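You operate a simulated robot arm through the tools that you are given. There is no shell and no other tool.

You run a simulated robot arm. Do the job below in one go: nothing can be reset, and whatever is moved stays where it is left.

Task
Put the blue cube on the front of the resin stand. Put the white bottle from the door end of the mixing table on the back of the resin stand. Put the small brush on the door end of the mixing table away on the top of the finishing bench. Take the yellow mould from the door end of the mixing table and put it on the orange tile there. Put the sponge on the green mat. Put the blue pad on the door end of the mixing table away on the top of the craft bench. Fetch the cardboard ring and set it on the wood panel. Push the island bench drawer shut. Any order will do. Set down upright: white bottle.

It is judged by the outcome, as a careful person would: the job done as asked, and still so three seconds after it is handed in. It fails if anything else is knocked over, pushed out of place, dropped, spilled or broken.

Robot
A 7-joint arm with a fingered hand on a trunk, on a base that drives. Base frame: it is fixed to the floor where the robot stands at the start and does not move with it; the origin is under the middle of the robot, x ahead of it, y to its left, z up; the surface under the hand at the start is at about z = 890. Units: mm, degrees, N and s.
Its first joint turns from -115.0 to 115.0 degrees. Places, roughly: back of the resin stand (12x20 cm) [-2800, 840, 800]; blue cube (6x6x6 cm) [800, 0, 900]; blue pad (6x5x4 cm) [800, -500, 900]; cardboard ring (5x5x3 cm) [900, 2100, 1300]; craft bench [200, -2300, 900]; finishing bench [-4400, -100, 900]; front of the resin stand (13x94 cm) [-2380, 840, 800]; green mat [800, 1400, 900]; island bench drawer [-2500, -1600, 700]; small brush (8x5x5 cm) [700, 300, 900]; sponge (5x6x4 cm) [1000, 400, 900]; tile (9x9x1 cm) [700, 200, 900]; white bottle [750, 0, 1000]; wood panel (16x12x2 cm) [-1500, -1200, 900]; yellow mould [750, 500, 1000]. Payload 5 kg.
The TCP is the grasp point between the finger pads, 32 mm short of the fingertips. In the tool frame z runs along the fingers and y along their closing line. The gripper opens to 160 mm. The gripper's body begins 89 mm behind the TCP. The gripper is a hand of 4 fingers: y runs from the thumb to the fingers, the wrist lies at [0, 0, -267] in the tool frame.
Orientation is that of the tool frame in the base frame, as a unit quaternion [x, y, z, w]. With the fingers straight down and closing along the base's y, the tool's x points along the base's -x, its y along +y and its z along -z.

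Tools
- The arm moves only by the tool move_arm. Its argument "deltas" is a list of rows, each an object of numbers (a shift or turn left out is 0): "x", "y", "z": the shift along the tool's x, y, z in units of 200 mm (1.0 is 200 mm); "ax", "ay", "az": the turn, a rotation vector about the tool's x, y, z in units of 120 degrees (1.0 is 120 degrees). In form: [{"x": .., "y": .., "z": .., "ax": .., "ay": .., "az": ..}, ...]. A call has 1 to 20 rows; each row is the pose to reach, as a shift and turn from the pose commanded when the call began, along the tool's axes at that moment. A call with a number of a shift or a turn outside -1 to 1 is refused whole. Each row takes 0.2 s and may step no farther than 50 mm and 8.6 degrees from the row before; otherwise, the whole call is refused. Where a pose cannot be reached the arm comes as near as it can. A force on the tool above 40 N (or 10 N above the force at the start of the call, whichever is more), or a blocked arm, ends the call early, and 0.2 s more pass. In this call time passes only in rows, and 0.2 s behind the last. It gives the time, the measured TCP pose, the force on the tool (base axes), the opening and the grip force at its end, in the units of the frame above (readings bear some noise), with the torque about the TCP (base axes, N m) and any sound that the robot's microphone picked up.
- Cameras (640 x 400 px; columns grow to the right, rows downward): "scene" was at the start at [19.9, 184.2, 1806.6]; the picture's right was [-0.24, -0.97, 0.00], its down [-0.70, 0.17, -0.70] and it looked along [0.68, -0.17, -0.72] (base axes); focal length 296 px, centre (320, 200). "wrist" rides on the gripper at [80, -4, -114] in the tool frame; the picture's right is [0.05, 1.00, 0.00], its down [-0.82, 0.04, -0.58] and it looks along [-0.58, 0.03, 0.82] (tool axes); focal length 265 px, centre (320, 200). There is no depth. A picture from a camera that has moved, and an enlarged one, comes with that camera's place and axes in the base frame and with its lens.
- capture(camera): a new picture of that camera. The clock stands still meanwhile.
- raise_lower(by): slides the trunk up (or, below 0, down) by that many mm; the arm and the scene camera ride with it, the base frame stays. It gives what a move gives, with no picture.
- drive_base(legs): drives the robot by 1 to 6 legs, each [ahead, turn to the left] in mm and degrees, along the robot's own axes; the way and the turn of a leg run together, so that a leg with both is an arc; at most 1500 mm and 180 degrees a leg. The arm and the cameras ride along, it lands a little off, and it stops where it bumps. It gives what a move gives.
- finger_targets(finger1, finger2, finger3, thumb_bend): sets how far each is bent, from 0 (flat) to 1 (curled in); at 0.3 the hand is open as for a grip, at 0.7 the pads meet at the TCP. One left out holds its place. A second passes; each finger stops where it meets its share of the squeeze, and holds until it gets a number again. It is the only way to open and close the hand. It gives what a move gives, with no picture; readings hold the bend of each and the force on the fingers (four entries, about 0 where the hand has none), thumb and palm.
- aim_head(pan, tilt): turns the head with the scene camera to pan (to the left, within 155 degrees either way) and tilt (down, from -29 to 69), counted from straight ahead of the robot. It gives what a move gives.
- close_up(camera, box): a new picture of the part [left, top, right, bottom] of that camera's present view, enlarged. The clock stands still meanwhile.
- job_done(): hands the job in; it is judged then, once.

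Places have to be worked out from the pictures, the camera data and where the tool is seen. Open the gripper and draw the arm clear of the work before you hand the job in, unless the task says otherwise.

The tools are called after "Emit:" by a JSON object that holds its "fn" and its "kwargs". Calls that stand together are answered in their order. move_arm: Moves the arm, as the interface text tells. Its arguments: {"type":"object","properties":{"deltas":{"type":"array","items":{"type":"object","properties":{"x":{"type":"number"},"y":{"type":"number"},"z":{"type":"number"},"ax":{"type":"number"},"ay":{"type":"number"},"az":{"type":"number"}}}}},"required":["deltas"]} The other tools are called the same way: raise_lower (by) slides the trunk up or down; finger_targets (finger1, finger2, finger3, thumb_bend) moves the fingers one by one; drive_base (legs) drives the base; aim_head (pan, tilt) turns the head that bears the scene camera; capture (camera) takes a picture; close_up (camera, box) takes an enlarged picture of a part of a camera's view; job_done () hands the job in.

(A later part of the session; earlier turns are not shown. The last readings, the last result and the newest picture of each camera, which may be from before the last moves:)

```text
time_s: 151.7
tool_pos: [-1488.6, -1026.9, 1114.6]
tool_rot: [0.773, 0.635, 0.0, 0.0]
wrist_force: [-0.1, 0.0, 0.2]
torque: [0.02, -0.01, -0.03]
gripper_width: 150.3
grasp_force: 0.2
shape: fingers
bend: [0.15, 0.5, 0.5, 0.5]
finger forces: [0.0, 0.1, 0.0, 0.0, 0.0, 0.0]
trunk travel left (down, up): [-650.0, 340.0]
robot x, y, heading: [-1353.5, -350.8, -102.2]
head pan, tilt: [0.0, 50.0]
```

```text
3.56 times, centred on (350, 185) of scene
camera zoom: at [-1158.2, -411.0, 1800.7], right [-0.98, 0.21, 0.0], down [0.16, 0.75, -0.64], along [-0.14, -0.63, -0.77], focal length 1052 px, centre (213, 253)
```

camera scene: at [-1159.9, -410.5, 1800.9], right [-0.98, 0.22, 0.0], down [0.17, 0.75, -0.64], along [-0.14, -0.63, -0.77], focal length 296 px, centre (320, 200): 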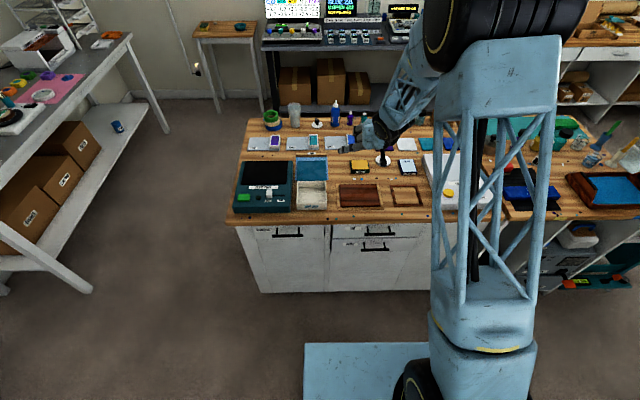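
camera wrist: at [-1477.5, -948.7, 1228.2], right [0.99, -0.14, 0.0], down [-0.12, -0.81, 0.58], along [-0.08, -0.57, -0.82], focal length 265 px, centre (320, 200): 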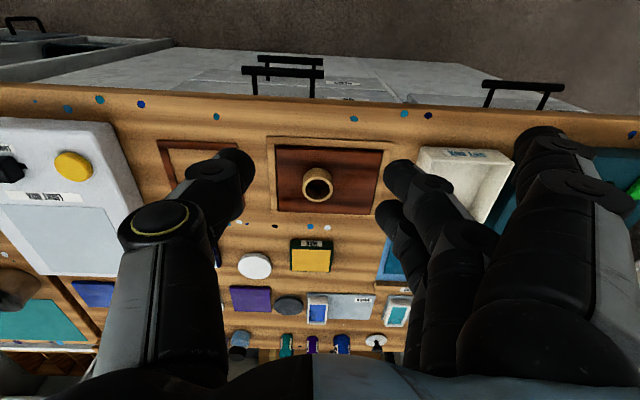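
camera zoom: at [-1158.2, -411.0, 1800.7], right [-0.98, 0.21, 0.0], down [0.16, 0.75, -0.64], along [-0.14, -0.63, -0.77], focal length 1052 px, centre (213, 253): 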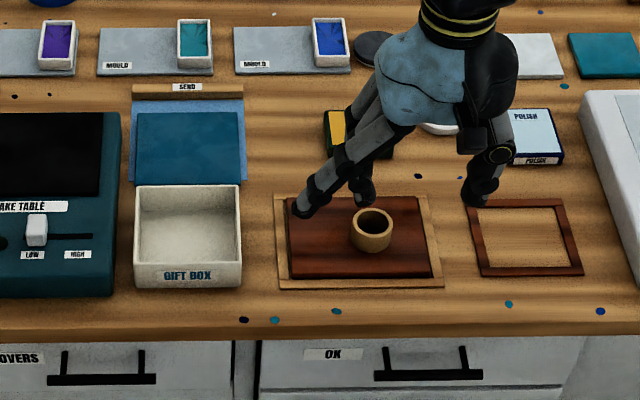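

The ring rests flat on the panel. I retract the arm, back away from the island and return to the mixing table for the next item.

Emit:
{"fn": "move_arm", "kwargs": {"deltas": [{"x": 0.2, "z": -0.1}, {"x": 0.4, "z": -0.2}, {"x": 0.6, "z": -0.3}, {"x": 0.8, "z": -0.4}, {"x": 0.95, "z": -0.5}]}}

Emit:
{"fn": "finger_targets", "kwargs": {"finger1": 0.4, "finger2": 0.4, "finger3": 0.4, "thumb_bend": 0.4}}

Emit:
{"fn": "drive_base", "kwargs": {"legs": [[-430, 0]]}}

Emit:
{"fn": "drive_base", "kwargs": {"legs": [[0, 102.3]]}}

Emit:
{"fn": "aim_head", "kwargs": {"pan": 0, "tilt": 50}}

Emit:
{"fn": "capture", "kwargs": {"camera": "scene"}}

```text
time_s: 152.9
tool_pos: [-1448.6, -839.0, 1216.1]
tool_rot: [0.773, 0.634, -0.001, 0.002]
wrist_force: [0.7, 0.3, 1.1]
torque: [-0.01, 0.04, -0.01]
gripper_width: 150.1
grasp_force: 0.0
shape: fingers
bend: [0.15, 0.5, 0.5, 0.5]
finger forces: [0.1, 0.1, 0.1, 0.0, 0.1, 0.0]
trunk travel left (down, up): [-650.0, 340.0]
robot x, y, heading: [-1356.5, -352.2, -102.3]
head pan, tilt: [0.0, 50.0]
```

```text
time_s: 153.9
tool_pos: [-1449.0, -839.2, 1215.9]
tool_rot: [0.774, 0.634, -0.001, 0.0]
wrist_force: [0.6, 0.1, -1.1]
torque: [-0.03, 0.02, 0.01]
gripper_width: 131.4
grasp_force: 0.0
shape: fingers
bend: [0.4, 0.4, 0.4, 0.4]
finger forces: [0.0, 0.0, 0.0, 0.0, 0.1, 0.0]
trunk travel left (down, up): [-650.0, 340.0]
robot x, y, heading: [-1355.5, -351.7, -102.2]
head pan, tilt: [0.0, 50.0]
```

```text
time_s: 156.5
tool_pos: [-1358.0, -426.0, 1216.2]
tool_rot: [0.773, 0.634, 0.0, 0.001]
wrist_force: [0.5, -0.2, 0.2]
torque: [-0.04, -0.01, 0.02]
gripper_width: 131.2
grasp_force: 0.0
shape: fingers
bend: [0.4, 0.4, 0.4, 0.4]
finger forces: [0.1, 0.0, 0.1, 0.0, 0.1, 0.1]
trunk travel left (down, up): [-650.0, 340.0]
robot x, y, heading: [-1264.1, 63.3, -102.1]
head pan, tilt: [0.0, 50.0]
```

```text
time_s: 161.4
tool_pos: [-768.0, 81.1, 1217.2]
tool_rot: [-0.014, 1.0, 0.0, 0.001]
wrist_force: [1.1, 0.1, 0.7]
torque: [-0.01, 0.02, 0.01]
gripper_width: 131.4
grasp_force: 0.1
shape: fingers
bend: [0.4, 0.4, 0.4, 0.4]
finger forces: [0.1, 0.0, 0.1, 0.0, 0.0, 0.1]
trunk travel left (down, up): [-650.0, 340.0]
robot x, y, heading: [-1266.0, 64.8, 0.8]
head pan, tilt: [0.0, 50.0]
```

```text
time_s: 162.0
tool_pos: [-767.7, 81.5, 1215.8]
tool_rot: [-0.014, 1.0, 0.0, 0.001]
wrist_force: [0.5, 0.1, 1.1]
torque: [0.01, 0.03, 0.02]
gripper_width: 131.5
grasp_force: 0.0
shape: fingers
bend: [0.4, 0.4, 0.4, 0.4]
finger forces: [0.0, 0.0, 0.0, 0.0, 0.0, 0.0]
trunk travel left (down, up): [-650.0, 340.0]
robot x, y, heading: [-1266.4, 61.5, 0.7]
head pan, tilt: [0.0, 50.0]
```

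```text
taken
camera scene: at [-1249.7, 266.6, 1800.8], right [0.01, -1.0, 0.0], down [-0.77, -0.01, -0.64], along [0.64, 0.01, -0.77], focal length 296 px, centre (320, 200)
```

scene: 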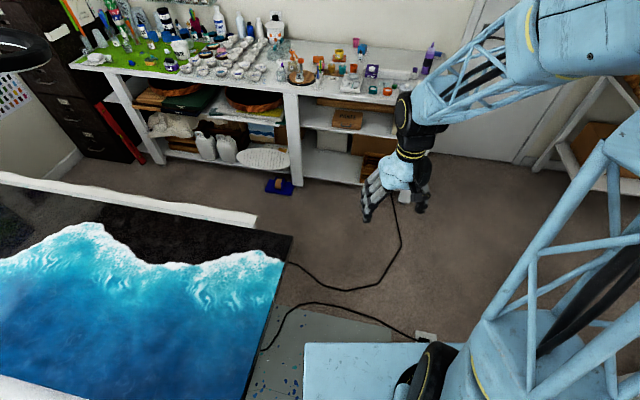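

The blue plate I took for the base is actually a shoulder platform riding on the trunk, so the base is smaller than assumed. I drive back to the table in front of the start position.

Emit:
{"fn": "drive_base", "kwargs": {"legs": [[560, -0.7], [0, -4.2], [640, 0], [0, 4.2]]}}

Emit:
{"fn": "aim_head", "kwargs": {"pan": 0, "tilt": 50}}

Emit:
{"fn": "capture", "kwargs": {"camera": "scene"}}

```text
time_s: 169.3
tool_pos: [429.8, 45.7, 1217.2]
tool_rot: [-0.015, 1.0, 0.0, 0.001]
wrist_force: [0.1, -0.3, -0.1]
torque: [0.02, 0.01, -0.01]
gripper_width: 131.3
grasp_force: 0.1
shape: fingers
bend: [0.4, 0.4, 0.4, 0.4]
finger forces: [0.0, 0.1, 0.0, 0.0, 0.0, 0.0]
trunk travel left (down, up): [-650.0, 340.0]
robot x, y, heading: [-67.9, 29.0, 0.6]
head pan, tilt: [0.0, 50.0]
```

```text
time_s: 169.9
tool_pos: [428.7, 44.7, 1217.3]
tool_rot: [-0.014, 1.0, 0.0, 0.001]
wrist_force: [0.1, -0.1, 0.2]
torque: [0.02, 0.02, -0.01]
gripper_width: 131.3
grasp_force: 0.0
shape: fingers
bend: [0.4, 0.4, 0.4, 0.4]
finger forces: [0.2, 0.1, 0.1, 0.1, 0.0, 0.0]
trunk travel left (down, up): [-650.0, 340.0]
robot x, y, heading: [-67.9, 28.5, 0.5]
head pan, tilt: [0.0, 50.0]
```

```text
taken
camera scene: at [-52.7, 230.4, 1800.8], right [0.01, -1.0, 0.0], down [-0.77, -0.01, -0.64], along [0.64, 0.01, -0.77], focal length 296 px, centre (320, 200)
```

scene: 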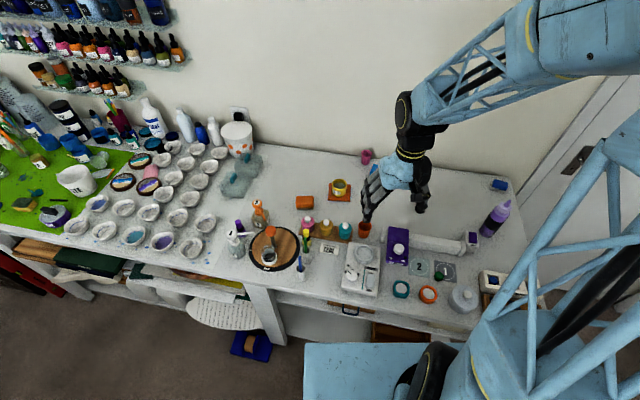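

The table is as I left it, with mould on the tile. Next the blue cube: I move the hand over it at [839,0].

Emit:
{"fn": "move_arm", "kwargs": {"deltas": [{"x": -0.24, "y": -0.035}, {"x": -0.48, "y": -0.07}, {"x": -0.72, "y": -0.1}, {"x": -0.96, "y": -0.14}]}}

Emit:
{"fn": "move_arm", "kwargs": {"deltas": [{"x": -0.23, "y": -0.035, "z": 0.08}, {"x": -0.46, "y": -0.07, "z": 0.16}, {"x": -0.69, "y": -0.1, "z": 0.24}, {"x": -0.92, "y": -0.14, "z": 0.32}]}}

Emit:
{"fn": "capture", "kwargs": {"camera": "wrist"}}

```text
time_s: 170.9
tool_pos: [620.6, 23.2, 1216.1]
tool_rot: [-0.014, 1.0, -0.001, 0.0]
wrist_force: [0.3, 0.0, -0.6]
torque: [0.02, 0.01, 0.0]
gripper_width: 131.0
grasp_force: 0.1
shape: fingers
bend: [0.4, 0.4, 0.4, 0.4]
finger forces: [0.1, 0.0, 0.1, 0.1, 0.1, 0.1]
trunk travel left (down, up): [-650.0, 340.0]
robot x, y, heading: [-72.8, 27.0, 0.8]
head pan, tilt: [0.0, 50.0]
```

```text
time_s: 171.9
tool_pos: [807.4, -0.4, 1153.4]
tool_rot: [-0.015, 1.0, -0.001, 0.0]
wrist_force: [0.7, 0.8, 0.1]
torque: [0.01, 0.05, 0.02]
gripper_width: 131.3
grasp_force: 0.1
shape: fingers
bend: [0.4, 0.4, 0.4, 0.4]
finger forces: [0.0, 0.0, 0.0, 0.0, 0.1, 0.0]
trunk travel left (down, up): [-650.0, 340.0]
robot x, y, heading: [-68.9, 24.1, 0.7]
head pan, tilt: [0.0, 50.0]
```

```text
taken
camera wrist: at [727.2, -8.4, 1266.7], right [-0.08, 1.0, 0.0], down [0.81, 0.07, 0.58], along [0.58, 0.05, -0.82], focal length 265 px, centre (320, 200)
```

wrist: 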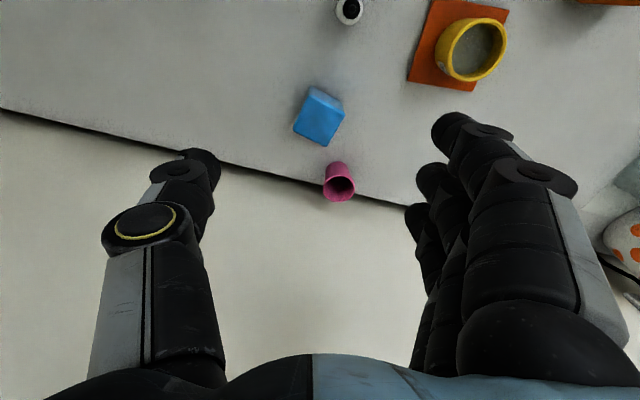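

Emit:
{"fn": "close_up", "kwargs": {"camera": "wrist", "box": [250, 50, 410, 210]}}

```text
2.50 times, centred on (330, 130) of wrist
camera zoom: at [727.2, -8.4, 1266.7], right [-0.08, 1.0, 0.0], down [0.81, 0.07, 0.58], along [0.58, 0.05, -0.82], focal length 664 px, centre (295, 375)
```

zoom: 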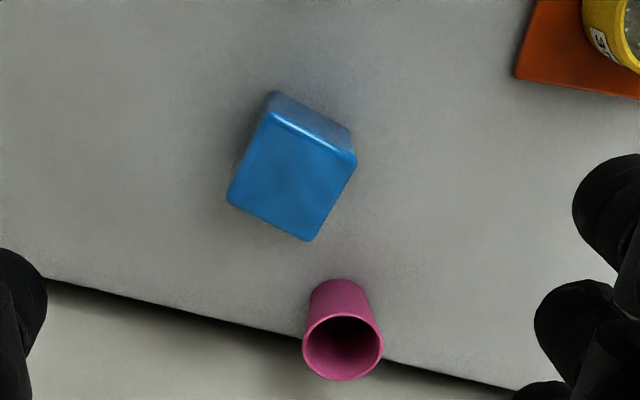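

The cube is about 48 mm wide, yawed ~25°, centre ≈[841,-0.5]. I align the hand (26°) with its faces, narrow the opening and descend to z≈1000.

Emit:
{"fn": "finger_targets", "kwargs": {"finger1": 0.47, "finger2": 0.47, "finger3": 0.47, "thumb_bend": 0.47}}

Emit:
{"fn": "move_arm", "kwargs": {"deltas": [{"x": -0.043, "z": 0.19, "az": 0.054}, {"x": -0.086, "z": 0.38, "az": 0.109}, {"x": -0.13, "z": 0.57, "az": 0.163}, {"x": -0.168, "z": 0.765, "az": 0.2175}]}}

Emit:
{"fn": "capture", "kwargs": {"camera": "wrist"}}

```text
time_s: 172.9
tool_pos: [805.8, -0.3, 1153.6]
tool_rot: [-0.015, 1.0, 0.001, 0.001]
wrist_force: [-0.4, -0.7, -0.3]
torque: [0.02, -0.02, -0.03]
gripper_width: 104.1
grasp_force: 0.2
shape: fingers
bend: [0.47, 0.47, 0.47, 0.47]
finger forces: [0.1, 0.0, 0.0, 0.0, 0.0, 0.1]
trunk travel left (down, up): [-650.0, 340.0]
robot x, y, heading: [-68.5, 26.0, 0.6]
head pan, tilt: [0.0, 50.0]
```

```text
time_s: 173.9
tool_pos: [840.4, 1.6, 1002.1]
tool_rot: [0.213, 0.977, 0.0, 0.001]
wrist_force: [0.8, 0.1, -0.1]
torque: [-0.01, 0.03, -0.02]
gripper_width: 104.1
grasp_force: 0.0
shape: fingers
bend: [0.47, 0.47, 0.47, 0.47]
finger forces: [0.1, 0.0, 0.0, 0.0, 0.0, 0.0]
trunk travel left (down, up): [-650.0, 340.0]
robot x, y, heading: [-66.2, 28.8, 0.8]
head pan, tilt: [0.0, 50.0]
```

```text
taken
camera wrist: at [766.0, 30.4, 1115.2], right [0.37, 0.93, 0.0], down [0.76, -0.3, 0.58], along [0.54, -0.21, -0.82], focal length 265 px, centre (320, 200)
```

wrist: 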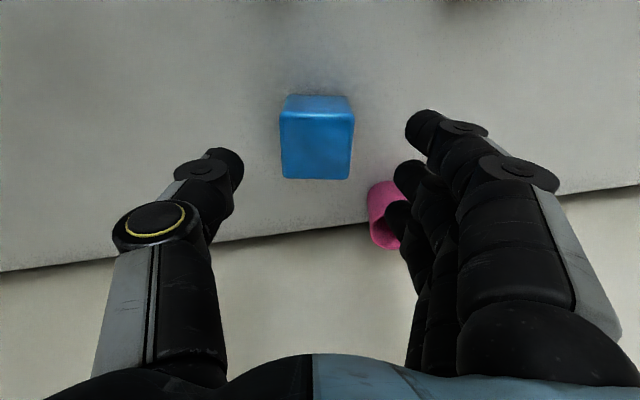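

Aligned over the cube. The pink cup is about 12 mm from finger3, so I bend that finger in a little first, then descend to TCP z≈934.

Emit:
{"fn": "finger_targets", "kwargs": {"finger3": 0.54, "finger1": 0.5}}

Emit:
{"fn": "move_arm", "kwargs": {"deltas": [{"z": 0.15, "y": -0.005}, {"z": 0.28, "y": -0.005}, {"z": 0.34, "y": -0.005}]}}

Emit:
{"fn": "capture", "kwargs": {"camera": "wrist"}}

```text
time_s: 174.9
tool_pos: [841.2, 0.2, 1002.1]
tool_rot: [0.211, 0.978, 0.0, 0.001]
wrist_force: [0.2, -0.4, 0.5]
torque: [-0.03, 0.01, 0.01]
gripper_width: 98.3
grasp_force: 0.1
shape: fingers
bend: [0.5, 0.47, 0.54, 0.47]
finger forces: [0.1, 0.0, 0.0, 0.0, 0.0, 0.0]
trunk travel left (down, up): [-650.0, 340.0]
robot x, y, heading: [-67.3, 27.8, 0.6]
head pan, tilt: [0.0, 50.0]
```

```text
time_s: 175.7
tool_pos: [838.5, -0.4, 933.1]
tool_rot: [0.211, 0.977, 0.0, 0.001]
wrist_force: [0.5, -0.3, 0.4]
torque: [0.0, -0.02, 0.01]
gripper_width: 98.1
grasp_force: 0.1
shape: fingers
bend: [0.5, 0.47, 0.54, 0.47]
finger forces: [0.0, 0.1, 0.0, 0.0, 0.0, 0.0]
trunk travel left (down, up): [-650.0, 340.0]
robot x, y, heading: [-67.6, 27.5, 0.7]
head pan, tilt: [0.0, 50.0]
```

```text
taken
camera wrist: at [764.6, 28.4, 1046.6], right [0.37, 0.93, 0.0], down [0.76, -0.3, 0.58], along [0.54, -0.21, -0.82], focal length 265 px, centre (320, 200)
```

wrist: 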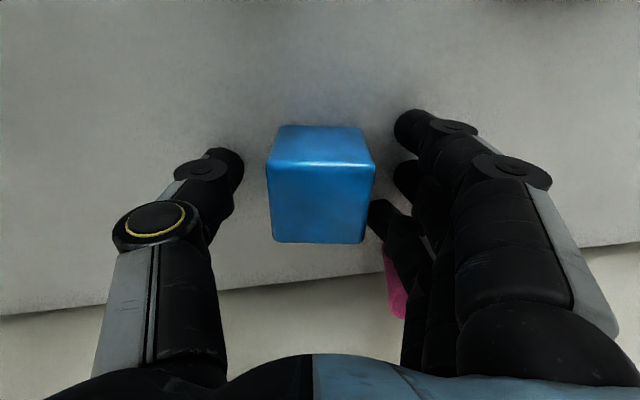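

In place, no contact yet. I close the hand on the cube.

Emit:
{"fn": "finger_targets", "kwargs": {"finger1": 0.62, "finger2": 0.68, "finger3": 0.68, "thumb_bend": 0.68}}

Emit:
{"fn": "move_arm", "kwargs": {"deltas": [{"z": -0.05}, {"z": -0.15}, {"z": -0.3}]}}

Emit:
{"fn": "capture", "kwargs": {"camera": "wrist"}}

```text
time_s: 176.7
tool_pos: [839.4, 0.7, 933.5]
tool_rot: [0.211, 0.977, 0.001, 0.002]
wrist_force: [0.0, 0.4, -0.5]
torque: [0.02, -0.01, 0.02]
gripper_width: 62.1
grasp_force: 21.1
shape: fingers
bend: [0.59, 0.6, 0.62, 0.61]
finger forces: [3.7, 9.0, 8.1, 0.1, 21.0, 0.0]
trunk travel left (down, up): [-650.0, 340.0]
robot x, y, heading: [-68.6, 25.9, 0.5]
head pan, tilt: [0.0, 50.0]
```

```text
time_s: 177.5
tool_pos: [840.6, 0.1, 993.8]
tool_rot: [0.211, 0.977, 0.001, 0.002]
wrist_force: [0.4, 0.5, -1.3]
torque: [0.03, -0.01, -0.04]
gripper_width: 62.1
grasp_force: 20.3
shape: fingers
bend: [0.59, 0.6, 0.62, 0.61]
finger forces: [3.7, 9.3, 8.1, 0.1, 21.0, 0.0]
trunk travel left (down, up): [-650.0, 340.0]
robot x, y, heading: [-69.3, 30.4, 0.8]
head pan, tilt: [0.0, 50.0]
```

```text
taken
camera wrist: at [764.8, 28.2, 1106.9], right [0.37, 0.93, 0.0], down [0.76, -0.3, 0.58], along [0.54, -0.21, -0.82], focal length 265 px, centre (320, 200)
```

wrist: 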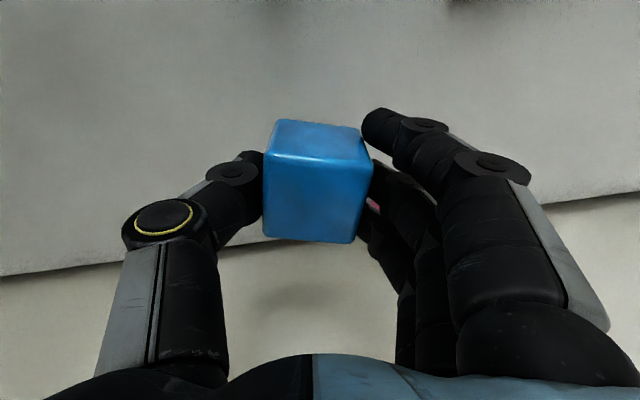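

The cube is firmly held (21 N). I lift and retract to the carry pose.

Emit:
{"fn": "move_arm", "kwargs": {"deltas": [{"z": -0.2}, {"x": 0.18, "y": -0.07, "z": -0.36}, {"x": 0.37, "y": -0.14, "z": -0.45}, {"x": 0.56, "y": -0.21, "z": -0.52}, {"x": 0.75, "y": -0.28, "z": -0.58}, {"x": 0.94, "y": -0.345, "z": -0.62}]}}

Emit:
{"fn": "move_arm", "kwargs": {"deltas": [{"x": 0.19, "y": -0.07, "z": -0.1}, {"x": 0.38, "y": -0.14, "z": -0.2}, {"x": 0.57, "y": -0.21, "z": -0.3}, {"x": 0.76, "y": -0.28, "z": -0.4}, {"x": 0.94, "y": -0.345, "z": -0.45}]}}

Emit:
{"fn": "aim_head", "kwargs": {"pan": 150, "tilt": 30}}

Emit:
{"fn": "capture", "kwargs": {"camera": "scene"}}

```text
refused: row 2 steps farther than a row can; nothing moved
```

```text
time_s: 178.7
tool_pos: [638.0, 13.6, 1081.8]
tool_rot: [0.211, 0.977, 0.001, 0.001]
wrist_force: [0.4, 0.7, -1.3]
torque: [-0.02, -0.03, -0.01]
gripper_width: 62.2
grasp_force: 20.5
shape: fingers
bend: [0.59, 0.6, 0.62, 0.61]
finger forces: [3.7, 9.2, 8.2, 0.1, 20.8, 0.1]
trunk travel left (down, up): [-650.0, 340.0]
robot x, y, heading: [-68.1, 29.0, 0.7]
head pan, tilt: [0.0, 50.0]
```

```text
time_s: 181.1
tool_pos: [639.3, 14.9, 1082.6]
tool_rot: [0.211, 0.977, 0.001, 0.001]
wrist_force: [0.2, -0.7, -0.3]
torque: [-0.01, 0.01, -0.03]
gripper_width: 61.9
grasp_force: 20.7
shape: fingers
bend: [0.59, 0.6, 0.62, 0.61]
finger forces: [3.6, 9.2, 8.3, 0.0, 20.9, 0.0]
trunk travel left (down, up): [-650.0, 340.0]
robot x, y, heading: [-69.7, 27.8, 0.6]
head pan, tilt: [150.0, 30.0]
```

```text
taken
camera scene: at [-208.3, 273.8, 1830.4], right [0.49, 0.87, 0.0], down [0.44, -0.24, -0.87], along [-0.76, 0.42, -0.5], focal length 296 px, centre (320, 200)
```

scene: 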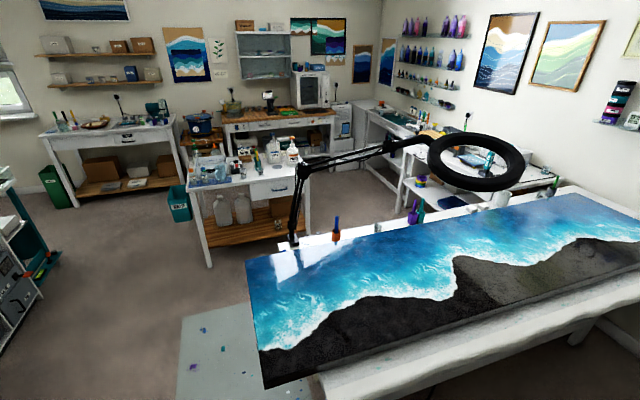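

The first call was refused, so the retract went at a lower height, but still about 40 mm above the bottle; I verify the bottle and retract further.

Emit:
{"fn": "move_arm", "kwargs": {"deltas": [{"x": 0.19, "y": -0.07, "z": -0.12}, {"x": 0.38, "y": -0.14, "z": -0.24}, {"x": 0.57, "y": -0.21, "z": -0.36}, {"x": 0.76, "y": -0.28, "z": -0.48}, {"x": 0.94, "y": -0.345, "z": -0.6}]}}

Emit:
{"fn": "aim_head", "kwargs": {"pan": 0, "tilt": 50}}

Emit:
{"fn": "close_up", "kwargs": {"camera": "scene", "box": [280, 140, 440, 250]}}

```text
time_s: 182.3
tool_pos: [437.6, 27.7, 1201.3]
tool_rot: [0.211, 0.977, 0.001, 0.001]
wrist_force: [-0.5, 0.4, -0.4]
torque: [-0.01, -0.05, 0.01]
gripper_width: 62.3
grasp_force: 21.4
shape: fingers
bend: [0.59, 0.6, 0.62, 0.61]
finger forces: [3.8, 9.3, 8.3, 0.0, 20.8, 0.1]
trunk travel left (down, up): [-650.0, 340.0]
robot x, y, heading: [-66.8, 22.8, 0.7]
head pan, tilt: [150.0, 30.0]
```

```text
time_s: 184.6
tool_pos: [439.5, 27.3, 1200.9]
tool_rot: [0.211, 0.977, 0.001, 0.001]
wrist_force: [0.2, 0.2, -1.7]
torque: [-0.01, -0.01, 0.0]
gripper_width: 62.2
grasp_force: 21.3
shape: fingers
bend: [0.59, 0.6, 0.62, 0.61]
finger forces: [3.8, 9.3, 8.3, 0.1, 20.8, 0.1]
trunk travel left (down, up): [-650.0, 340.0]
robot x, y, heading: [-67.1, 26.0, 0.6]
head pan, tilt: [0.0, 50.0]
```

```text
3.64 times, centred on (360, 195) of scene
camera zoom: at [-52.6, 230.5, 1800.8], right [0.01, -1.0, 0.0], down [-0.77, -0.01, -0.64], along [0.64, 0.01, -0.77], focal length 1076 px, centre (174, 218)
```

zoom: 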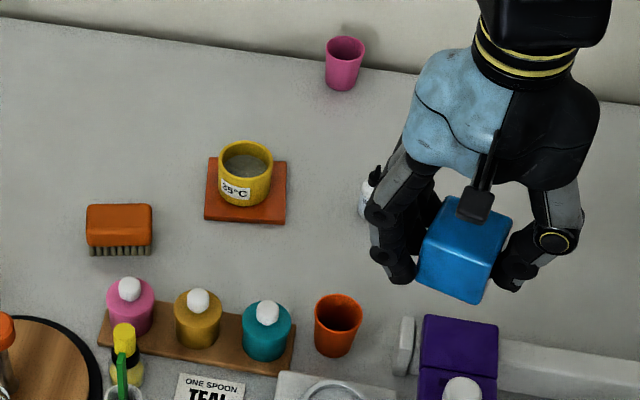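

The bottle still stands. I back away along the same route and reverse west to about [-1900,75], then check before going to the resin stand.

Emit:
{"fn": "drive_base", "kwargs": {"legs": [[0, -4.8], [-640, 0], [0, 4.2], [-1180, 0]]}}

Emit:
{"fn": "aim_head", "kwargs": {"pan": 90, "tilt": 40}}

Emit:
{"fn": "capture", "kwargs": {"camera": "scene"}}

```text
time_s: 194.8
tool_pos: [-1380.7, 64.4, 1201.3]
tool_rot: [0.207, 0.978, 0.0, 0.001]
wrist_force: [-0.2, -0.9, -1.5]
torque: [-0.01, -0.01, 0.02]
gripper_width: 62.0
grasp_force: 21.3
shape: fingers
bend: [0.59, 0.6, 0.62, 0.61]
finger forces: [3.7, 9.2, 8.3, 0.1, 20.8, 0.1]
trunk travel left (down, up): [-650.0, 340.0]
robot x, y, heading: [-1887.6, 59.2, 1.1]
head pan, tilt: [0.0, 50.0]
```

```text
time_s: 196.4
tool_pos: [-1381.2, 63.0, 1200.4]
tool_rot: [0.208, 0.978, 0.001, 0.001]
wrist_force: [0.2, 0.6, -0.7]
torque: [-0.02, 0.03, -0.06]
gripper_width: 62.0
grasp_force: 20.9
shape: fingers
bend: [0.59, 0.6, 0.62, 0.61]
finger forces: [3.8, 9.2, 8.3, 0.1, 20.8, 0.0]
trunk travel left (down, up): [-650.0, 340.0]
robot x, y, heading: [-1886.1, 58.6, 1.3]
head pan, tilt: [90.0, 40.0]
```

```text
taken
camera scene: at [-1953.3, 345.7, 1815.0], right [1.0, 0.02, 0.0], down [0.01, -0.64, -0.77], along [-0.02, 0.77, -0.64], focal length 296 px, centre (320, 200)
```

scene: 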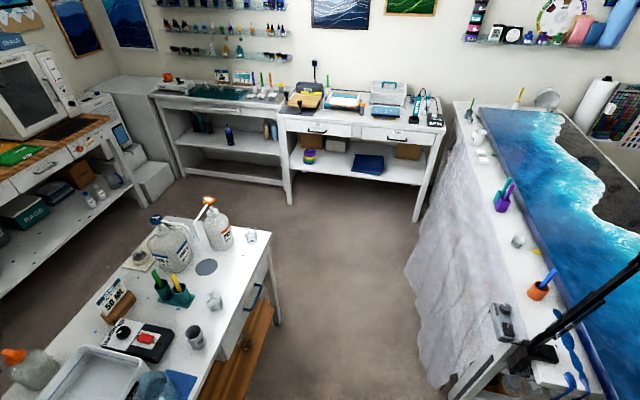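

The gap beside the resin stand is about 860 mm wide. A free spot for the cube is on the front strip near [-2305,1090]. I'll enter heading north and reach left, so I drive to about [-1822,930].

Emit:
{"fn": "drive_base", "kwargs": {"legs": [[0, 84.6]]}}

Emit:
{"fn": "drive_base", "kwargs": {"legs": [[870, 0], [0, -7.3]]}}

Emit:
{"fn": "aim_head", "kwargs": {"pan": 70, "tilt": 50}}

Emit:
{"fn": "capture", "kwargs": {"camera": "scene"}}

```text
time_s: 200.6
tool_pos: [-1841.8, 564.7, 1201.5]
tool_rot: [-0.5, 0.866, 0.001, 0.001]
wrist_force: [0.8, 1.0, -1.3]
torque: [-0.01, -0.04, 0.0]
gripper_width: 62.0
grasp_force: 21.5
shape: fingers
bend: [0.59, 0.6, 0.62, 0.61]
finger forces: [3.6, 9.2, 8.4, 0.1, 20.4, 0.0]
trunk travel left (down, up): [-650.0, 340.0]
robot x, y, heading: [-1890.0, 56.0, 85.3]
head pan, tilt: [90.0, 40.0]
```

```text
time_s: 205.8
tool_pos: [-1689.2, 1420.9, 1201.8]
tool_rot: [-0.439, 0.899, 0.001, 0.001]
wrist_force: [-0.1, 0.8, -1.8]
torque: [0.02, -0.01, 0.03]
gripper_width: 61.9
grasp_force: 20.6
shape: fingers
bend: [0.59, 0.6, 0.62, 0.61]
finger forces: [3.6, 9.2, 8.4, 0.1, 20.5, 0.0]
trunk travel left (down, up): [-650.0, 340.0]
robot x, y, heading: [-1809.1, 926.5, 77.1]
head pan, tilt: [90.0, 40.0]
```

```text
time_s: 206.6
tool_pos: [-1691.5, 1421.7, 1201.1]
tool_rot: [-0.438, 0.899, 0.002, 0.0]
wrist_force: [0.0, 0.5, -1.5]
torque: [0.04, 0.02, 0.01]
gripper_width: 62.1
grasp_force: 21.3
shape: fingers
bend: [0.59, 0.6, 0.62, 0.61]
finger forces: [3.7, 9.2, 8.3, 0.0, 20.4, 0.1]
trunk travel left (down, up): [-650.0, 340.0]
robot x, y, heading: [-1808.7, 926.6, 77.2]
head pan, tilt: [70.0, 50.0]
```

```text
taken
camera scene: at [-2084.0, 956.5, 1800.9], right [0.54, 0.84, 0.0], down [0.64, -0.42, -0.64], along [-0.54, 0.35, -0.77], focal length 296 px, centre (320, 200)
```

scene: 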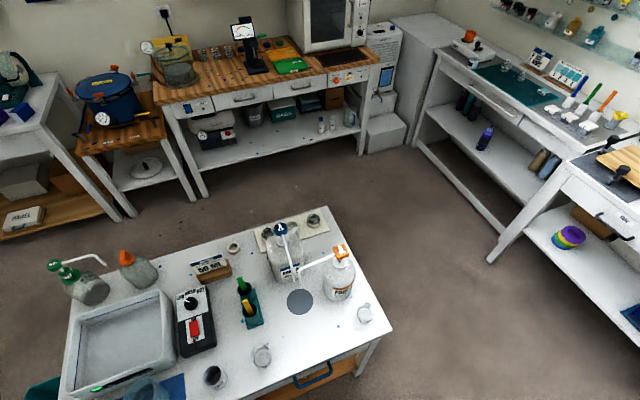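

The front strip has a clear spot at about [-2303,1095], with small glasses 165 mm away on either side. I swing the arm left in stages, keeping a safe radius and turning the hand with it.

Emit:
{"fn": "move_arm", "kwargs": {"deltas": [{"x": 0.133, "y": 0.149, "az": -0.05}, {"x": 0.267, "y": 0.297, "az": -0.1}, {"x": 0.4, "y": 0.446, "az": -0.15}, {"x": 0.533, "y": 0.595, "az": -0.2}]}}

Emit:
{"fn": "move_arm", "kwargs": {"deltas": [{"x": 0.06, "y": 0.19, "az": -0.05}, {"x": 0.12, "y": 0.38, "az": -0.1}, {"x": 0.18, "y": 0.57, "az": -0.15}, {"x": 0.244, "y": 0.761, "az": -0.2}]}}

Emit:
{"fn": "move_arm", "kwargs": {"deltas": [{"x": 0.124, "y": 0.17, "az": -0.057}, {"x": 0.248, "y": 0.34, "az": -0.114}, {"x": 0.372, "y": 0.51, "az": -0.171}, {"x": 0.496, "y": 0.68, "az": -0.228}, {"x": 0.62, "y": 0.851, "az": -0.285}]}}

Emit:
{"fn": "move_arm", "kwargs": {"deltas": [{"x": 0.008, "y": 0.2, "az": -0.057}, {"x": 0.016, "y": 0.4, "az": -0.114}, {"x": 0.024, "y": 0.6, "az": -0.171}, {"x": 0.032, "y": 0.8, "az": -0.228}, {"x": 0.039, "y": 0.98, "az": -0.285}]}}

Emit:
{"fn": "capture", "kwargs": {"camera": "wrist"}}

Emit:
{"fn": "capture", "kwargs": {"camera": "scene"}}

```text
time_s: 207.6
tool_pos: [-1851.8, 1407.8, 1200.4]
tool_rot: [-0.616, 0.788, 0.001, 0.002]
wrist_force: [-0.1, -0.1, -1.6]
torque: [0.01, 0.0, -0.02]
gripper_width: 61.8
grasp_force: 21.5
shape: fingers
bend: [0.59, 0.6, 0.62, 0.62]
finger forces: [3.7, 9.1, 8.4, 0.0, 20.4, 0.1]
trunk travel left (down, up): [-650.0, 340.0]
robot x, y, heading: [-1810.0, 925.9, 77.2]
head pan, tilt: [70.0, 50.0]
```

```text
time_s: 208.6
tool_pos: [-2012.3, 1399.4, 1199.7]
tool_rot: [0.766, -0.643, -0.001, -0.001]
wrist_force: [0.6, 0.6, -1.0]
torque: [-0.01, -0.03, 0.01]
gripper_width: 61.6
grasp_force: 20.5
shape: fingers
bend: [0.59, 0.6, 0.62, 0.62]
finger forces: [3.7, 9.2, 8.4, 0.0, 20.4, 0.0]
trunk travel left (down, up): [-650.0, 340.0]
robot x, y, heading: [-1808.6, 929.6, 77.0]
head pan, tilt: [70.0, 50.0]
```

```text
time_s: 209.8
tool_pos: [-2155.1, 1247.5, 1202.2]
tool_rot: [0.922, -0.388, 0.0, -0.002]
wrist_force: [-0.7, 0.7, -1.8]
torque: [-0.02, -0.02, 0.0]
gripper_width: 61.6
grasp_force: 20.7
shape: fingers
bend: [0.59, 0.6, 0.62, 0.62]
finger forces: [3.6, 9.3, 8.4, 0.0, 20.3, 0.1]
trunk travel left (down, up): [-650.0, 340.0]
robot x, y, heading: [-1809.2, 928.6, 76.9]
head pan, tilt: [70.0, 50.0]
```

```text
time_s: 211.0
tool_pos: [-2290.5, 1106.1, 1200.8]
tool_rot: [0.995, -0.1, 0.0, -0.001]
wrist_force: [0.0, 0.6, -1.9]
torque: [0.04, 0.02, 0.0]
gripper_width: 61.7
grasp_force: 20.9
shape: fingers
bend: [0.59, 0.6, 0.62, 0.62]
finger forces: [3.5, 9.3, 8.4, 0.0, 20.3, 0.0]
trunk travel left (down, up): [-650.0, 340.0]
robot x, y, heading: [-1809.3, 926.0, 77.1]
head pan, tilt: [70.0, 50.0]
```

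```text
taken
camera wrist: at [-2211.7, 1091.8, 1314.6], right [-0.15, -0.99, 0.0], down [-0.81, 0.12, 0.58], along [-0.57, 0.09, -0.82], focal length 265 px, centre (320, 200)
```

wrist: 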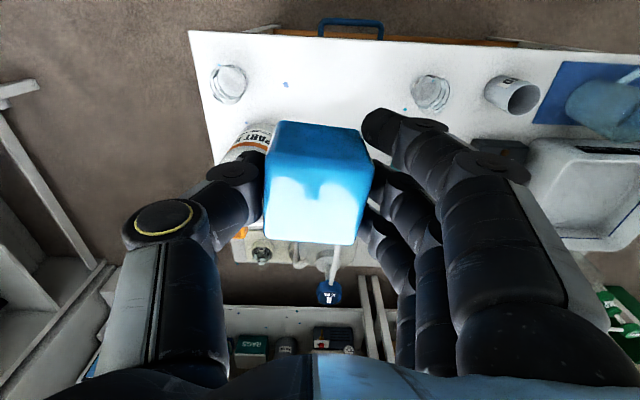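

```text
taken
camera scene: at [-2085.4, 956.4, 1800.6], right [0.54, 0.84, 0.0], down [0.64, -0.42, -0.64], along [-0.54, 0.35, -0.77], focal length 296 px, centre (320, 200)
```

scene: 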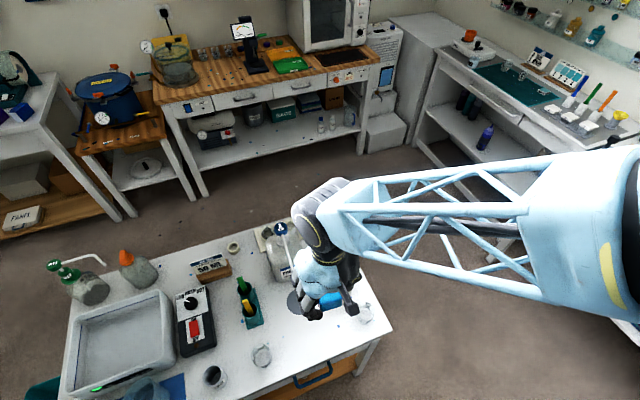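

The drop spot below is clear (glass cups at y≈1269 and 915). I centre over [-2303,1098] and lower in two stages to just above the stand top.

Emit:
{"fn": "move_arm", "kwargs": {"deltas": [{"x": -0.02, "y": 0.02, "z": 0.22}, {"x": -0.053, "y": 0.052, "z": 0.45}, {"x": -0.053, "y": 0.052, "z": 0.68}, {"x": -0.053, "y": 0.052, "z": 0.9}]}}

Emit:
{"fn": "move_arm", "kwargs": {"deltas": [{"z": 0.2}, {"z": 0.4}, {"z": 0.58}, {"z": 0.74}]}}

Emit:
{"fn": "capture", "kwargs": {"camera": "wrist"}}

Emit:
{"fn": "close_up", "kwargs": {"camera": "scene", "box": [240, 240, 420, 370]}}

```text
time_s: 212.0
tool_pos: [-2306.3, 1096.3, 1021.2]
tool_rot: [0.995, -0.102, 0.001, -0.001]
wrist_force: [-0.1, -0.7, -2.4]
torque: [-0.03, 0.0, 0.03]
gripper_width: 61.6
grasp_force: 20.5
shape: fingers
bend: [0.59, 0.6, 0.62, 0.62]
finger forces: [3.2, 9.4, 8.5, 0.1, 20.3, 0.1]
trunk travel left (down, up): [-650.0, 340.0]
robot x, y, heading: [-1807.1, 924.8, 77.0]
head pan, tilt: [70.0, 50.0]
```

```text
time_s: 213.0
tool_pos: [-2304.7, 1095.1, 870.5]
tool_rot: [0.995, -0.101, 0.0, -0.001]
wrist_force: [0.0, 0.0, -2.1]
torque: [-0.03, -0.01, 0.0]
gripper_width: 61.7
grasp_force: 20.6
shape: fingers
bend: [0.59, 0.6, 0.62, 0.62]
finger forces: [3.1, 9.5, 8.5, 0.1, 20.1, 0.0]
trunk travel left (down, up): [-650.0, 340.0]
robot x, y, heading: [-1806.6, 928.8, 77.2]
head pan, tilt: [70.0, 50.0]
```

```text
taken
camera wrist: at [-2225.0, 1081.8, 984.5], right [-0.15, -0.99, 0.0], down [-0.81, 0.12, 0.58], along [-0.57, 0.09, -0.82], focal length 265 px, centre (320, 200)
```

wrist: 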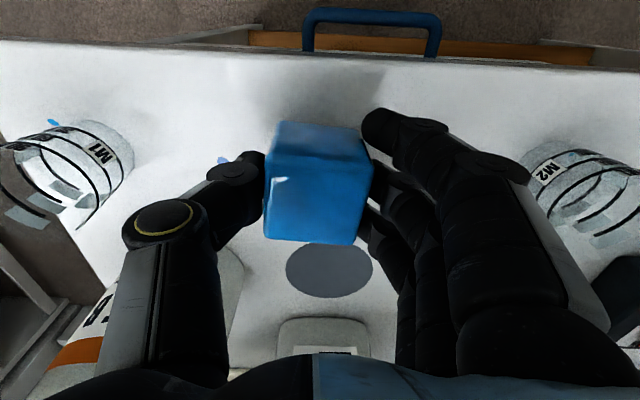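

```text
3.08 times, centred on (330, 305) of scene
camera zoom: at [-2085.5, 956.3, 1800.6], right [0.54, 0.84, 0.0], down [0.64, -0.42, -0.64], along [-0.54, 0.35, -0.77], focal length 910 px, centre (289, -123)
```

zoom: 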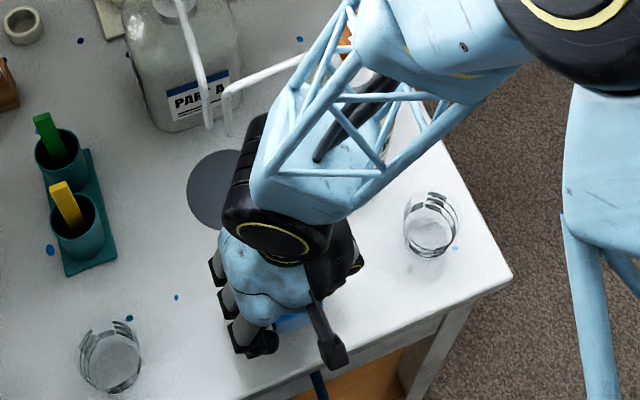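

The hand is clear of the pump nozzles (about 40 mm). I lower the remaining distance in small steps to contact.

Emit:
{"fn": "move_arm", "kwargs": {"deltas": [{"z": 0.04}, {"z": 0.08}, {"z": 0.1}]}}

```text
time_s: 213.8
tool_pos: [-2302.6, 1097.0, 852.0]
tool_rot: [0.995, -0.1, -0.001, -0.001]
wrist_force: [0.8, -0.1, -1.5]
torque: [0.08, -0.02, 0.01]
gripper_width: 61.5
grasp_force: 20.7
shape: fingers
bend: [0.59, 0.6, 0.62, 0.62]
finger forces: [3.1, 9.5, 8.5, 0.0, 20.1, 0.1]
trunk travel left (down, up): [-650.0, 340.0]
robot x, y, heading: [-1807.8, 926.7, 77.4]
head pan, tilt: [70.0, 50.0]
```

Emit:
{"fn": "move_arm", "kwargs": {"deltas": [{"z": 0.015}, {"z": 0.03}]}}

Emit:
{"fn": "move_arm", "kwargs": {"deltas": [{"z": 0.01}, {"z": 0.02}]}}

```text
time_s: 214.4
tool_pos: [-2303.6, 1098.0, 847.3]
tool_rot: [0.995, -0.101, 0.0, -0.001]
wrist_force: [0.0, 0.0, -2.3]
torque: [-0.01, 0.0, -0.01]
gripper_width: 61.8
grasp_force: 20.3
shape: fingers
bend: [0.59, 0.6, 0.62, 0.62]
finger forces: [3.1, 9.4, 8.6, 0.0, 20.2, 0.1]
trunk travel left (down, up): [-650.0, 340.0]
robot x, y, heading: [-1810.1, 929.2, 77.2]
head pan, tilt: [70.0, 50.0]
```

```text
time_s: 215.0
tool_pos: [-2305.0, 1098.0, 842.1]
tool_rot: [0.995, -0.101, 0.0, 0.0]
wrist_force: [-0.2, 0.9, 2.9]
torque: [-0.11, 0.04, 0.0]
gripper_width: 61.9
grasp_force: 20.9
shape: fingers
bend: [0.59, 0.6, 0.62, 0.62]
finger forces: [3.2, 9.5, 8.4, 0.0, 20.6, 0.1]
trunk travel left (down, up): [-650.0, 340.0]
robot x, y, heading: [-1811.3, 927.3, 77.2]
head pan, tilt: [70.0, 50.0]
```

Light contact at TCP z≈842 (stand top ≈ 799). I release and rise.

Emit:
{"fn": "finger_targets", "kwargs": {"finger1": 0.46, "finger2": 0.46, "finger3": 0.46, "thumb_bend": 0.46}}

Emit:
{"fn": "move_arm", "kwargs": {"deltas": [{"z": -0.1}, {"z": -0.3}, {"z": -0.5}, {"z": -0.75}, {"z": -1.0}]}}

Emit:
{"fn": "capture", "kwargs": {"camera": "wrist"}}

Emit:
{"fn": "move_arm", "kwargs": {"deltas": [{"z": -0.2}, {"z": -0.4}, {"z": -0.6}, {"z": -0.8}]}}

Emit:
{"fn": "capture", "kwargs": {"camera": "scene"}}

```text
time_s: 216.0
tool_pos: [-2305.7, 1098.8, 843.3]
tool_rot: [0.995, -0.101, 0.001, -0.001]
wrist_force: [0.5, 0.1, 0.3]
torque: [-0.01, 0.0, 0.01]
gripper_width: 106.6
grasp_force: 0.0
shape: fingers
bend: [0.46, 0.46, 0.46, 0.46]
finger forces: [0.0, 0.0, 0.0, 0.0, 0.0, 0.0]
trunk travel left (down, up): [-650.0, 340.0]
robot x, y, heading: [-1808.1, 927.8, 77.4]
head pan, tilt: [70.0, 50.0]
```

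```text
time_s: 217.2
tool_pos: [-2302.1, 1096.4, 1044.2]
tool_rot: [0.995, -0.102, 0.0, -0.001]
wrist_force: [1.4, 0.8, 0.6]
torque: [-0.02, 0.04, -0.02]
gripper_width: 106.7
grasp_force: 0.0
shape: fingers
bend: [0.46, 0.46, 0.46, 0.46]
finger forces: [0.0, 0.0, 0.0, 0.0, 0.0, 0.1]
trunk travel left (down, up): [-650.0, 340.0]
robot x, y, heading: [-1807.5, 928.5, 77.2]
head pan, tilt: [70.0, 50.0]
```

```text
taken
camera wrist: at [-2223.5, 1083.3, 1157.2], right [-0.15, -0.99, 0.0], down [-0.81, 0.12, 0.58], along [-0.57, 0.09, -0.82], focal length 265 px, centre (320, 200)
```

wrist: 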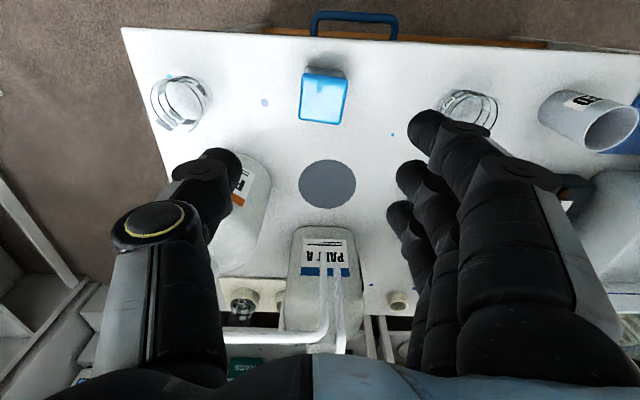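

```text
time_s: 218.2
tool_pos: [-2303.9, 1094.8, 1203.6]
tool_rot: [0.995, -0.1, -0.001, -0.001]
wrist_force: [0.6, -0.6, 0.5]
torque: [0.02, 0.05, -0.01]
gripper_width: 106.4
grasp_force: 0.1
shape: fingers
bend: [0.46, 0.46, 0.46, 0.46]
finger forces: [0.0, 0.0, 0.0, 0.1, 0.0, 0.0]
trunk travel left (down, up): [-650.0, 340.0]
robot x, y, heading: [-1810.6, 926.8, 77.0]
head pan, tilt: [70.0, 50.0]
```

```text
taken
camera scene: at [-2083.4, 955.8, 1800.9], right [0.54, 0.84, 0.0], down [0.64, -0.42, -0.64], along [-0.54, 0.35, -0.77], focal length 296 px, centre (320, 200)
```

scene: 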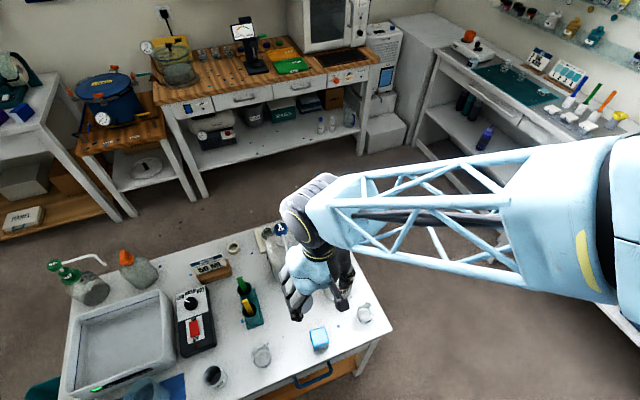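

The cube sits on the stand's front strip. While here I zoom on the back of the stand to plan the bottle's spot.

Emit:
{"fn": "close_up", "kwargs": {"camera": "scene", "box": [90, 200, 330, 350]}}

```text
2.67 times, centred on (210, 275) of scene
camera zoom: at [-2083.4, 955.8, 1800.9], right [0.54, 0.84, 0.0], down [0.64, -0.42, -0.64], along [-0.54, 0.35, -0.77], focal length 789 px, centre (613, 0)
```

zoom: 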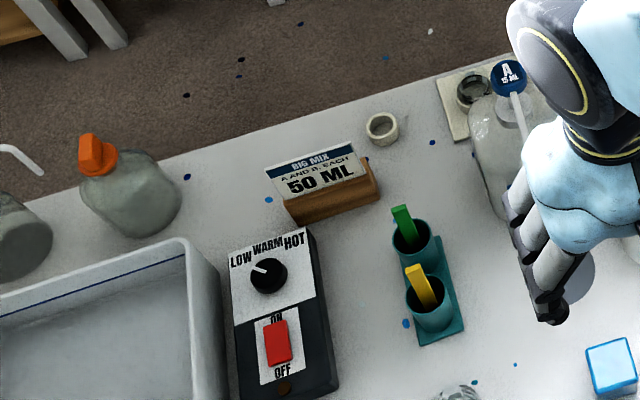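

I've got the plan for the bottle: back spot about [-2785,803], between the orange-capped bottle and the sign. Now I swing the arm back to the front and reverse out to fetch the bottle.

Emit:
{"fn": "move_arm", "kwargs": {"deltas": [{"x": 0.113, "y": -0.179, "az": 0.057}, {"x": 0.227, "y": -0.358, "az": 0.114}, {"x": 0.341, "y": -0.537, "az": 0.171}, {"x": 0.454, "y": -0.717, "az": 0.228}, {"x": 0.568, "y": -0.896, "az": 0.285}]}}

Emit:
{"fn": "move_arm", "kwargs": {"deltas": [{"x": -0.007, "y": -0.2, "az": 0.057}, {"x": -0.014, "y": -0.4, "az": 0.114}, {"x": -0.021, "y": -0.6, "az": 0.171}, {"x": -0.028, "y": -0.8, "az": 0.228}, {"x": -0.035, "y": -0.98, "az": 0.285}]}}

Emit:
{"fn": "move_arm", "kwargs": {"deltas": [{"y": -0.2, "az": 0.057}, {"y": -0.4, "az": 0.114}, {"y": -0.6, "az": 0.171}, {"y": -0.8, "az": 0.228}, {"y": -0.98, "az": 0.285}]}}

Emit:
{"fn": "drive_base", "kwargs": {"legs": [[0, 8], [-870, 0]]}}

```text
time_s: 219.4
tool_pos: [-2153.9, 1250.8, 1203.3]
tool_rot: [0.921, -0.39, -0.001, 0.0]
wrist_force: [-0.3, -0.3, 0.5]
torque: [0.01, 0.04, -0.01]
gripper_width: 106.8
grasp_force: 0.0
shape: fingers
bend: [0.46, 0.46, 0.46, 0.46]
finger forces: [0.0, 0.0, 0.1, 0.0, 0.0, 0.0]
trunk travel left (down, up): [-650.0, 340.0]
robot x, y, heading: [-1813.7, 927.6, 77.2]
head pan, tilt: [70.0, 50.0]
```

```text
time_s: 220.6
tool_pos: [-2019.7, 1391.6, 1203.4]
tool_rot: [0.766, -0.643, -0.001, -0.001]
wrist_force: [0.6, -0.4, -0.4]
torque: [0.0, -0.02, -0.04]
gripper_width: 106.9
grasp_force: 0.1
shape: fingers
bend: [0.46, 0.46, 0.46, 0.46]
finger forces: [0.0, 0.0, 0.0, 0.0, 0.0, 0.0]
trunk travel left (down, up): [-650.0, 340.0]
robot x, y, heading: [-1809.1, 927.1, 77.4]
head pan, tilt: [70.0, 50.0]
```

```text
time_s: 221.8
tool_pos: [-1825.0, 1424.9, 1201.3]
tool_rot: [-0.543, 0.84, 0.001, 0.0]
wrist_force: [0.2, -0.1, -0.3]
torque: [0.0, -0.01, 0.02]
gripper_width: 106.9
grasp_force: 0.2
shape: fingers
bend: [0.46, 0.46, 0.46, 0.46]
finger forces: [0.0, 0.0, 0.0, 0.0, 0.0, 0.0]
trunk travel left (down, up): [-650.0, 340.0]
robot x, y, heading: [-1805.7, 924.9, 77.0]
head pan, tilt: [70.0, 50.0]
```

```text
time_s: 227.0
tool_pos: [-1969.2, 552.8, 1201.8]
tool_rot: [-0.604, 0.797, 0.001, 0.0]
wrist_force: [0.0, 0.5, 0.6]
torque: [0.0, 0.01, -0.01]
gripper_width: 106.7
grasp_force: 0.1
shape: fingers
bend: [0.46, 0.46, 0.46, 0.46]
finger forces: [0.0, 0.1, 0.0, 0.0, 0.0, 0.1]
trunk travel left (down, up): [-650.0, 340.0]
robot x, y, heading: [-1877.7, 64.1, 86.0]
head pan, tilt: [70.0, 50.0]
```

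Now I turn east and drive back to the table.

Emit:
{"fn": "drive_base", "kwargs": {"legs": [[0, -86]]}}

Emit:
{"fn": "drive_base", "kwargs": {"legs": [[1170, 0], [0, -3.8], [640, 0], [0, 3.8]]}}

Emit:
{"fn": "aim_head", "kwargs": {"pan": 0, "tilt": 50}}

Emit:
{"fn": "capture", "kwargs": {"camera": "scene"}}

```text
time_s: 231.3
tool_pos: [-1395.7, 183.6, 1202.1]
tool_rot: [0.104, 0.995, 0.0, 0.001]
wrist_force: [-1.1, 0.1, -0.2]
torque: [-0.02, 0.0, -0.03]
gripper_width: 106.8
grasp_force: 0.1
shape: fingers
bend: [0.46, 0.46, 0.46, 0.46]
finger forces: [0.0, 0.0, 0.1, 0.0, 0.1, 0.1]
trunk travel left (down, up): [-650.0, 340.0]
robot x, y, heading: [-1873.6, 61.9, -0.7]
head pan, tilt: [70.0, 50.0]
```

```text
time_s: 241.4
tool_pos: [415.0, 148.4, 1201.3]
tool_rot: [0.096, 0.995, 0.0, 0.001]
wrist_force: [-0.2, 1.0, -0.2]
torque: [0.02, 0.0, -0.02]
gripper_width: 106.8
grasp_force: 0.1
shape: fingers
bend: [0.46, 0.46, 0.46, 0.46]
finger forces: [0.1, 0.0, 0.0, 0.1, 0.0, 0.0]
trunk travel left (down, up): [-650.0, 340.0]
robot x, y, heading: [-63.2, 16.6, 0.1]
head pan, tilt: [70.0, 50.0]
```

```text
time_s: 242.8
tool_pos: [415.2, 147.7, 1201.2]
tool_rot: [0.096, 0.995, 0.0, 0.001]
wrist_force: [-0.7, 0.5, -0.5]
torque: [0.0, -0.02, 0.0]
gripper_width: 106.9
grasp_force: 0.1
shape: fingers
bend: [0.46, 0.46, 0.46, 0.46]
finger forces: [0.1, 0.0, 0.0, 0.0, 0.0, 0.1]
trunk travel left (down, up): [-650.0, 340.0]
robot x, y, heading: [-65.7, 16.9, 0.0]
head pan, tilt: [0.0, 50.0]
```

```text
taken
camera scene: at [-47.8, 222.4, 1800.8], right [0.0, -1.0, 0.0], down [-0.77, 0.0, -0.64], along [0.64, 0.0, -0.77], focal length 296 px, centre (320, 200)
```

scene: 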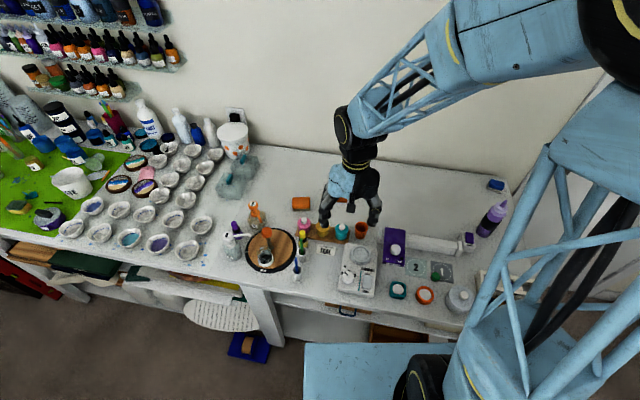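

Over to the white bottle at about [727,22].

Emit:
{"fn": "move_arm", "kwargs": {"deltas": [{"x": -0.19, "y": -0.032, "z": 0.02}, {"x": -0.38, "y": -0.065, "z": 0.05}, {"x": -0.57, "y": -0.097, "z": 0.08}, {"x": -0.75, "y": -0.13, "z": 0.1}]}}

Emit:
{"fn": "move_arm", "kwargs": {"deltas": [{"x": -0.19, "y": -0.032, "z": 0.02}, {"x": -0.38, "y": -0.065, "z": 0.05}, {"x": -0.57, "y": -0.097, "z": 0.08}, {"x": -0.75, "y": -0.13, "z": 0.1}]}}

Emit:
{"fn": "capture", "kwargs": {"camera": "wrist"}}

Emit:
{"fn": "close_up", "kwargs": {"camera": "scene", "box": [280, 140, 460, 260]}}

```text
time_s: 243.8
tool_pos: [560.2, 94.1, 1180.2]
tool_rot: [0.097, 0.995, 0.0, 0.0]
wrist_force: [-0.2, -0.5, -0.5]
torque: [0.05, 0.04, 0.03]
gripper_width: 106.9
grasp_force: 0.1
shape: fingers
bend: [0.46, 0.46, 0.46, 0.46]
finger forces: [0.0, 0.0, 0.0, 0.0, 0.1, 0.0]
trunk travel left (down, up): [-650.0, 340.0]
robot x, y, heading: [-66.3, 19.1, 0.2]
head pan, tilt: [0.0, 50.0]
```

```text
time_s: 244.8
tool_pos: [699.8, 39.0, 1160.4]
tool_rot: [0.097, 0.995, 0.0, 0.001]
wrist_force: [1.0, -0.1, 0.9]
torque: [0.03, 0.01, 0.0]
gripper_width: 106.9
grasp_force: 0.0
shape: fingers
bend: [0.46, 0.46, 0.46, 0.46]
finger forces: [0.0, 0.0, 0.1, 0.1, 0.0, 0.0]
trunk travel left (down, up): [-650.0, 340.0]
robot x, y, heading: [-60.3, 17.5, -0.1]
head pan, tilt: [0.0, 50.0]
```

```text
taken
camera wrist: at [620.7, 48.8, 1273.9], right [0.14, 0.99, 0.0], down [0.81, -0.12, 0.58], along [0.57, -0.08, -0.82], focal length 265 px, centre (320, 200)
```

wrist: 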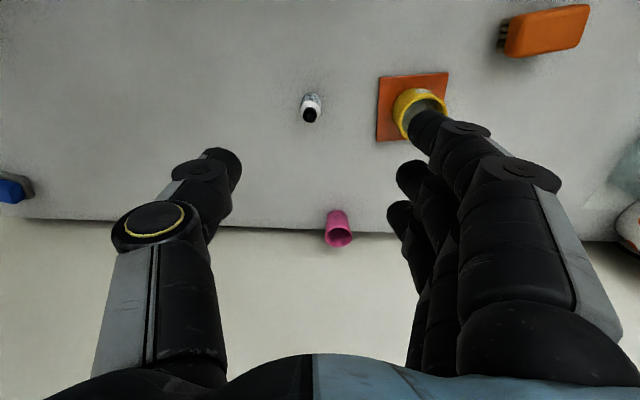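

```text
3.33 times, centred on (370, 200) of scene
camera zoom: at [-46.7, 221.7, 1800.9], right [0.0, -1.0, 0.0], down [-0.77, 0.0, -0.64], along [0.64, 0.0, -0.77], focal length 986 px, centre (153, 200)
```

zoom: 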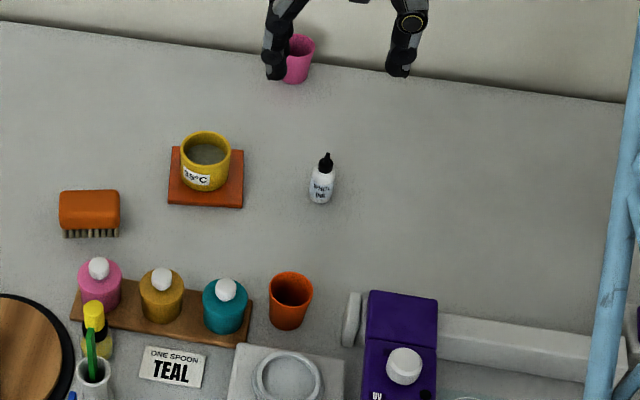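

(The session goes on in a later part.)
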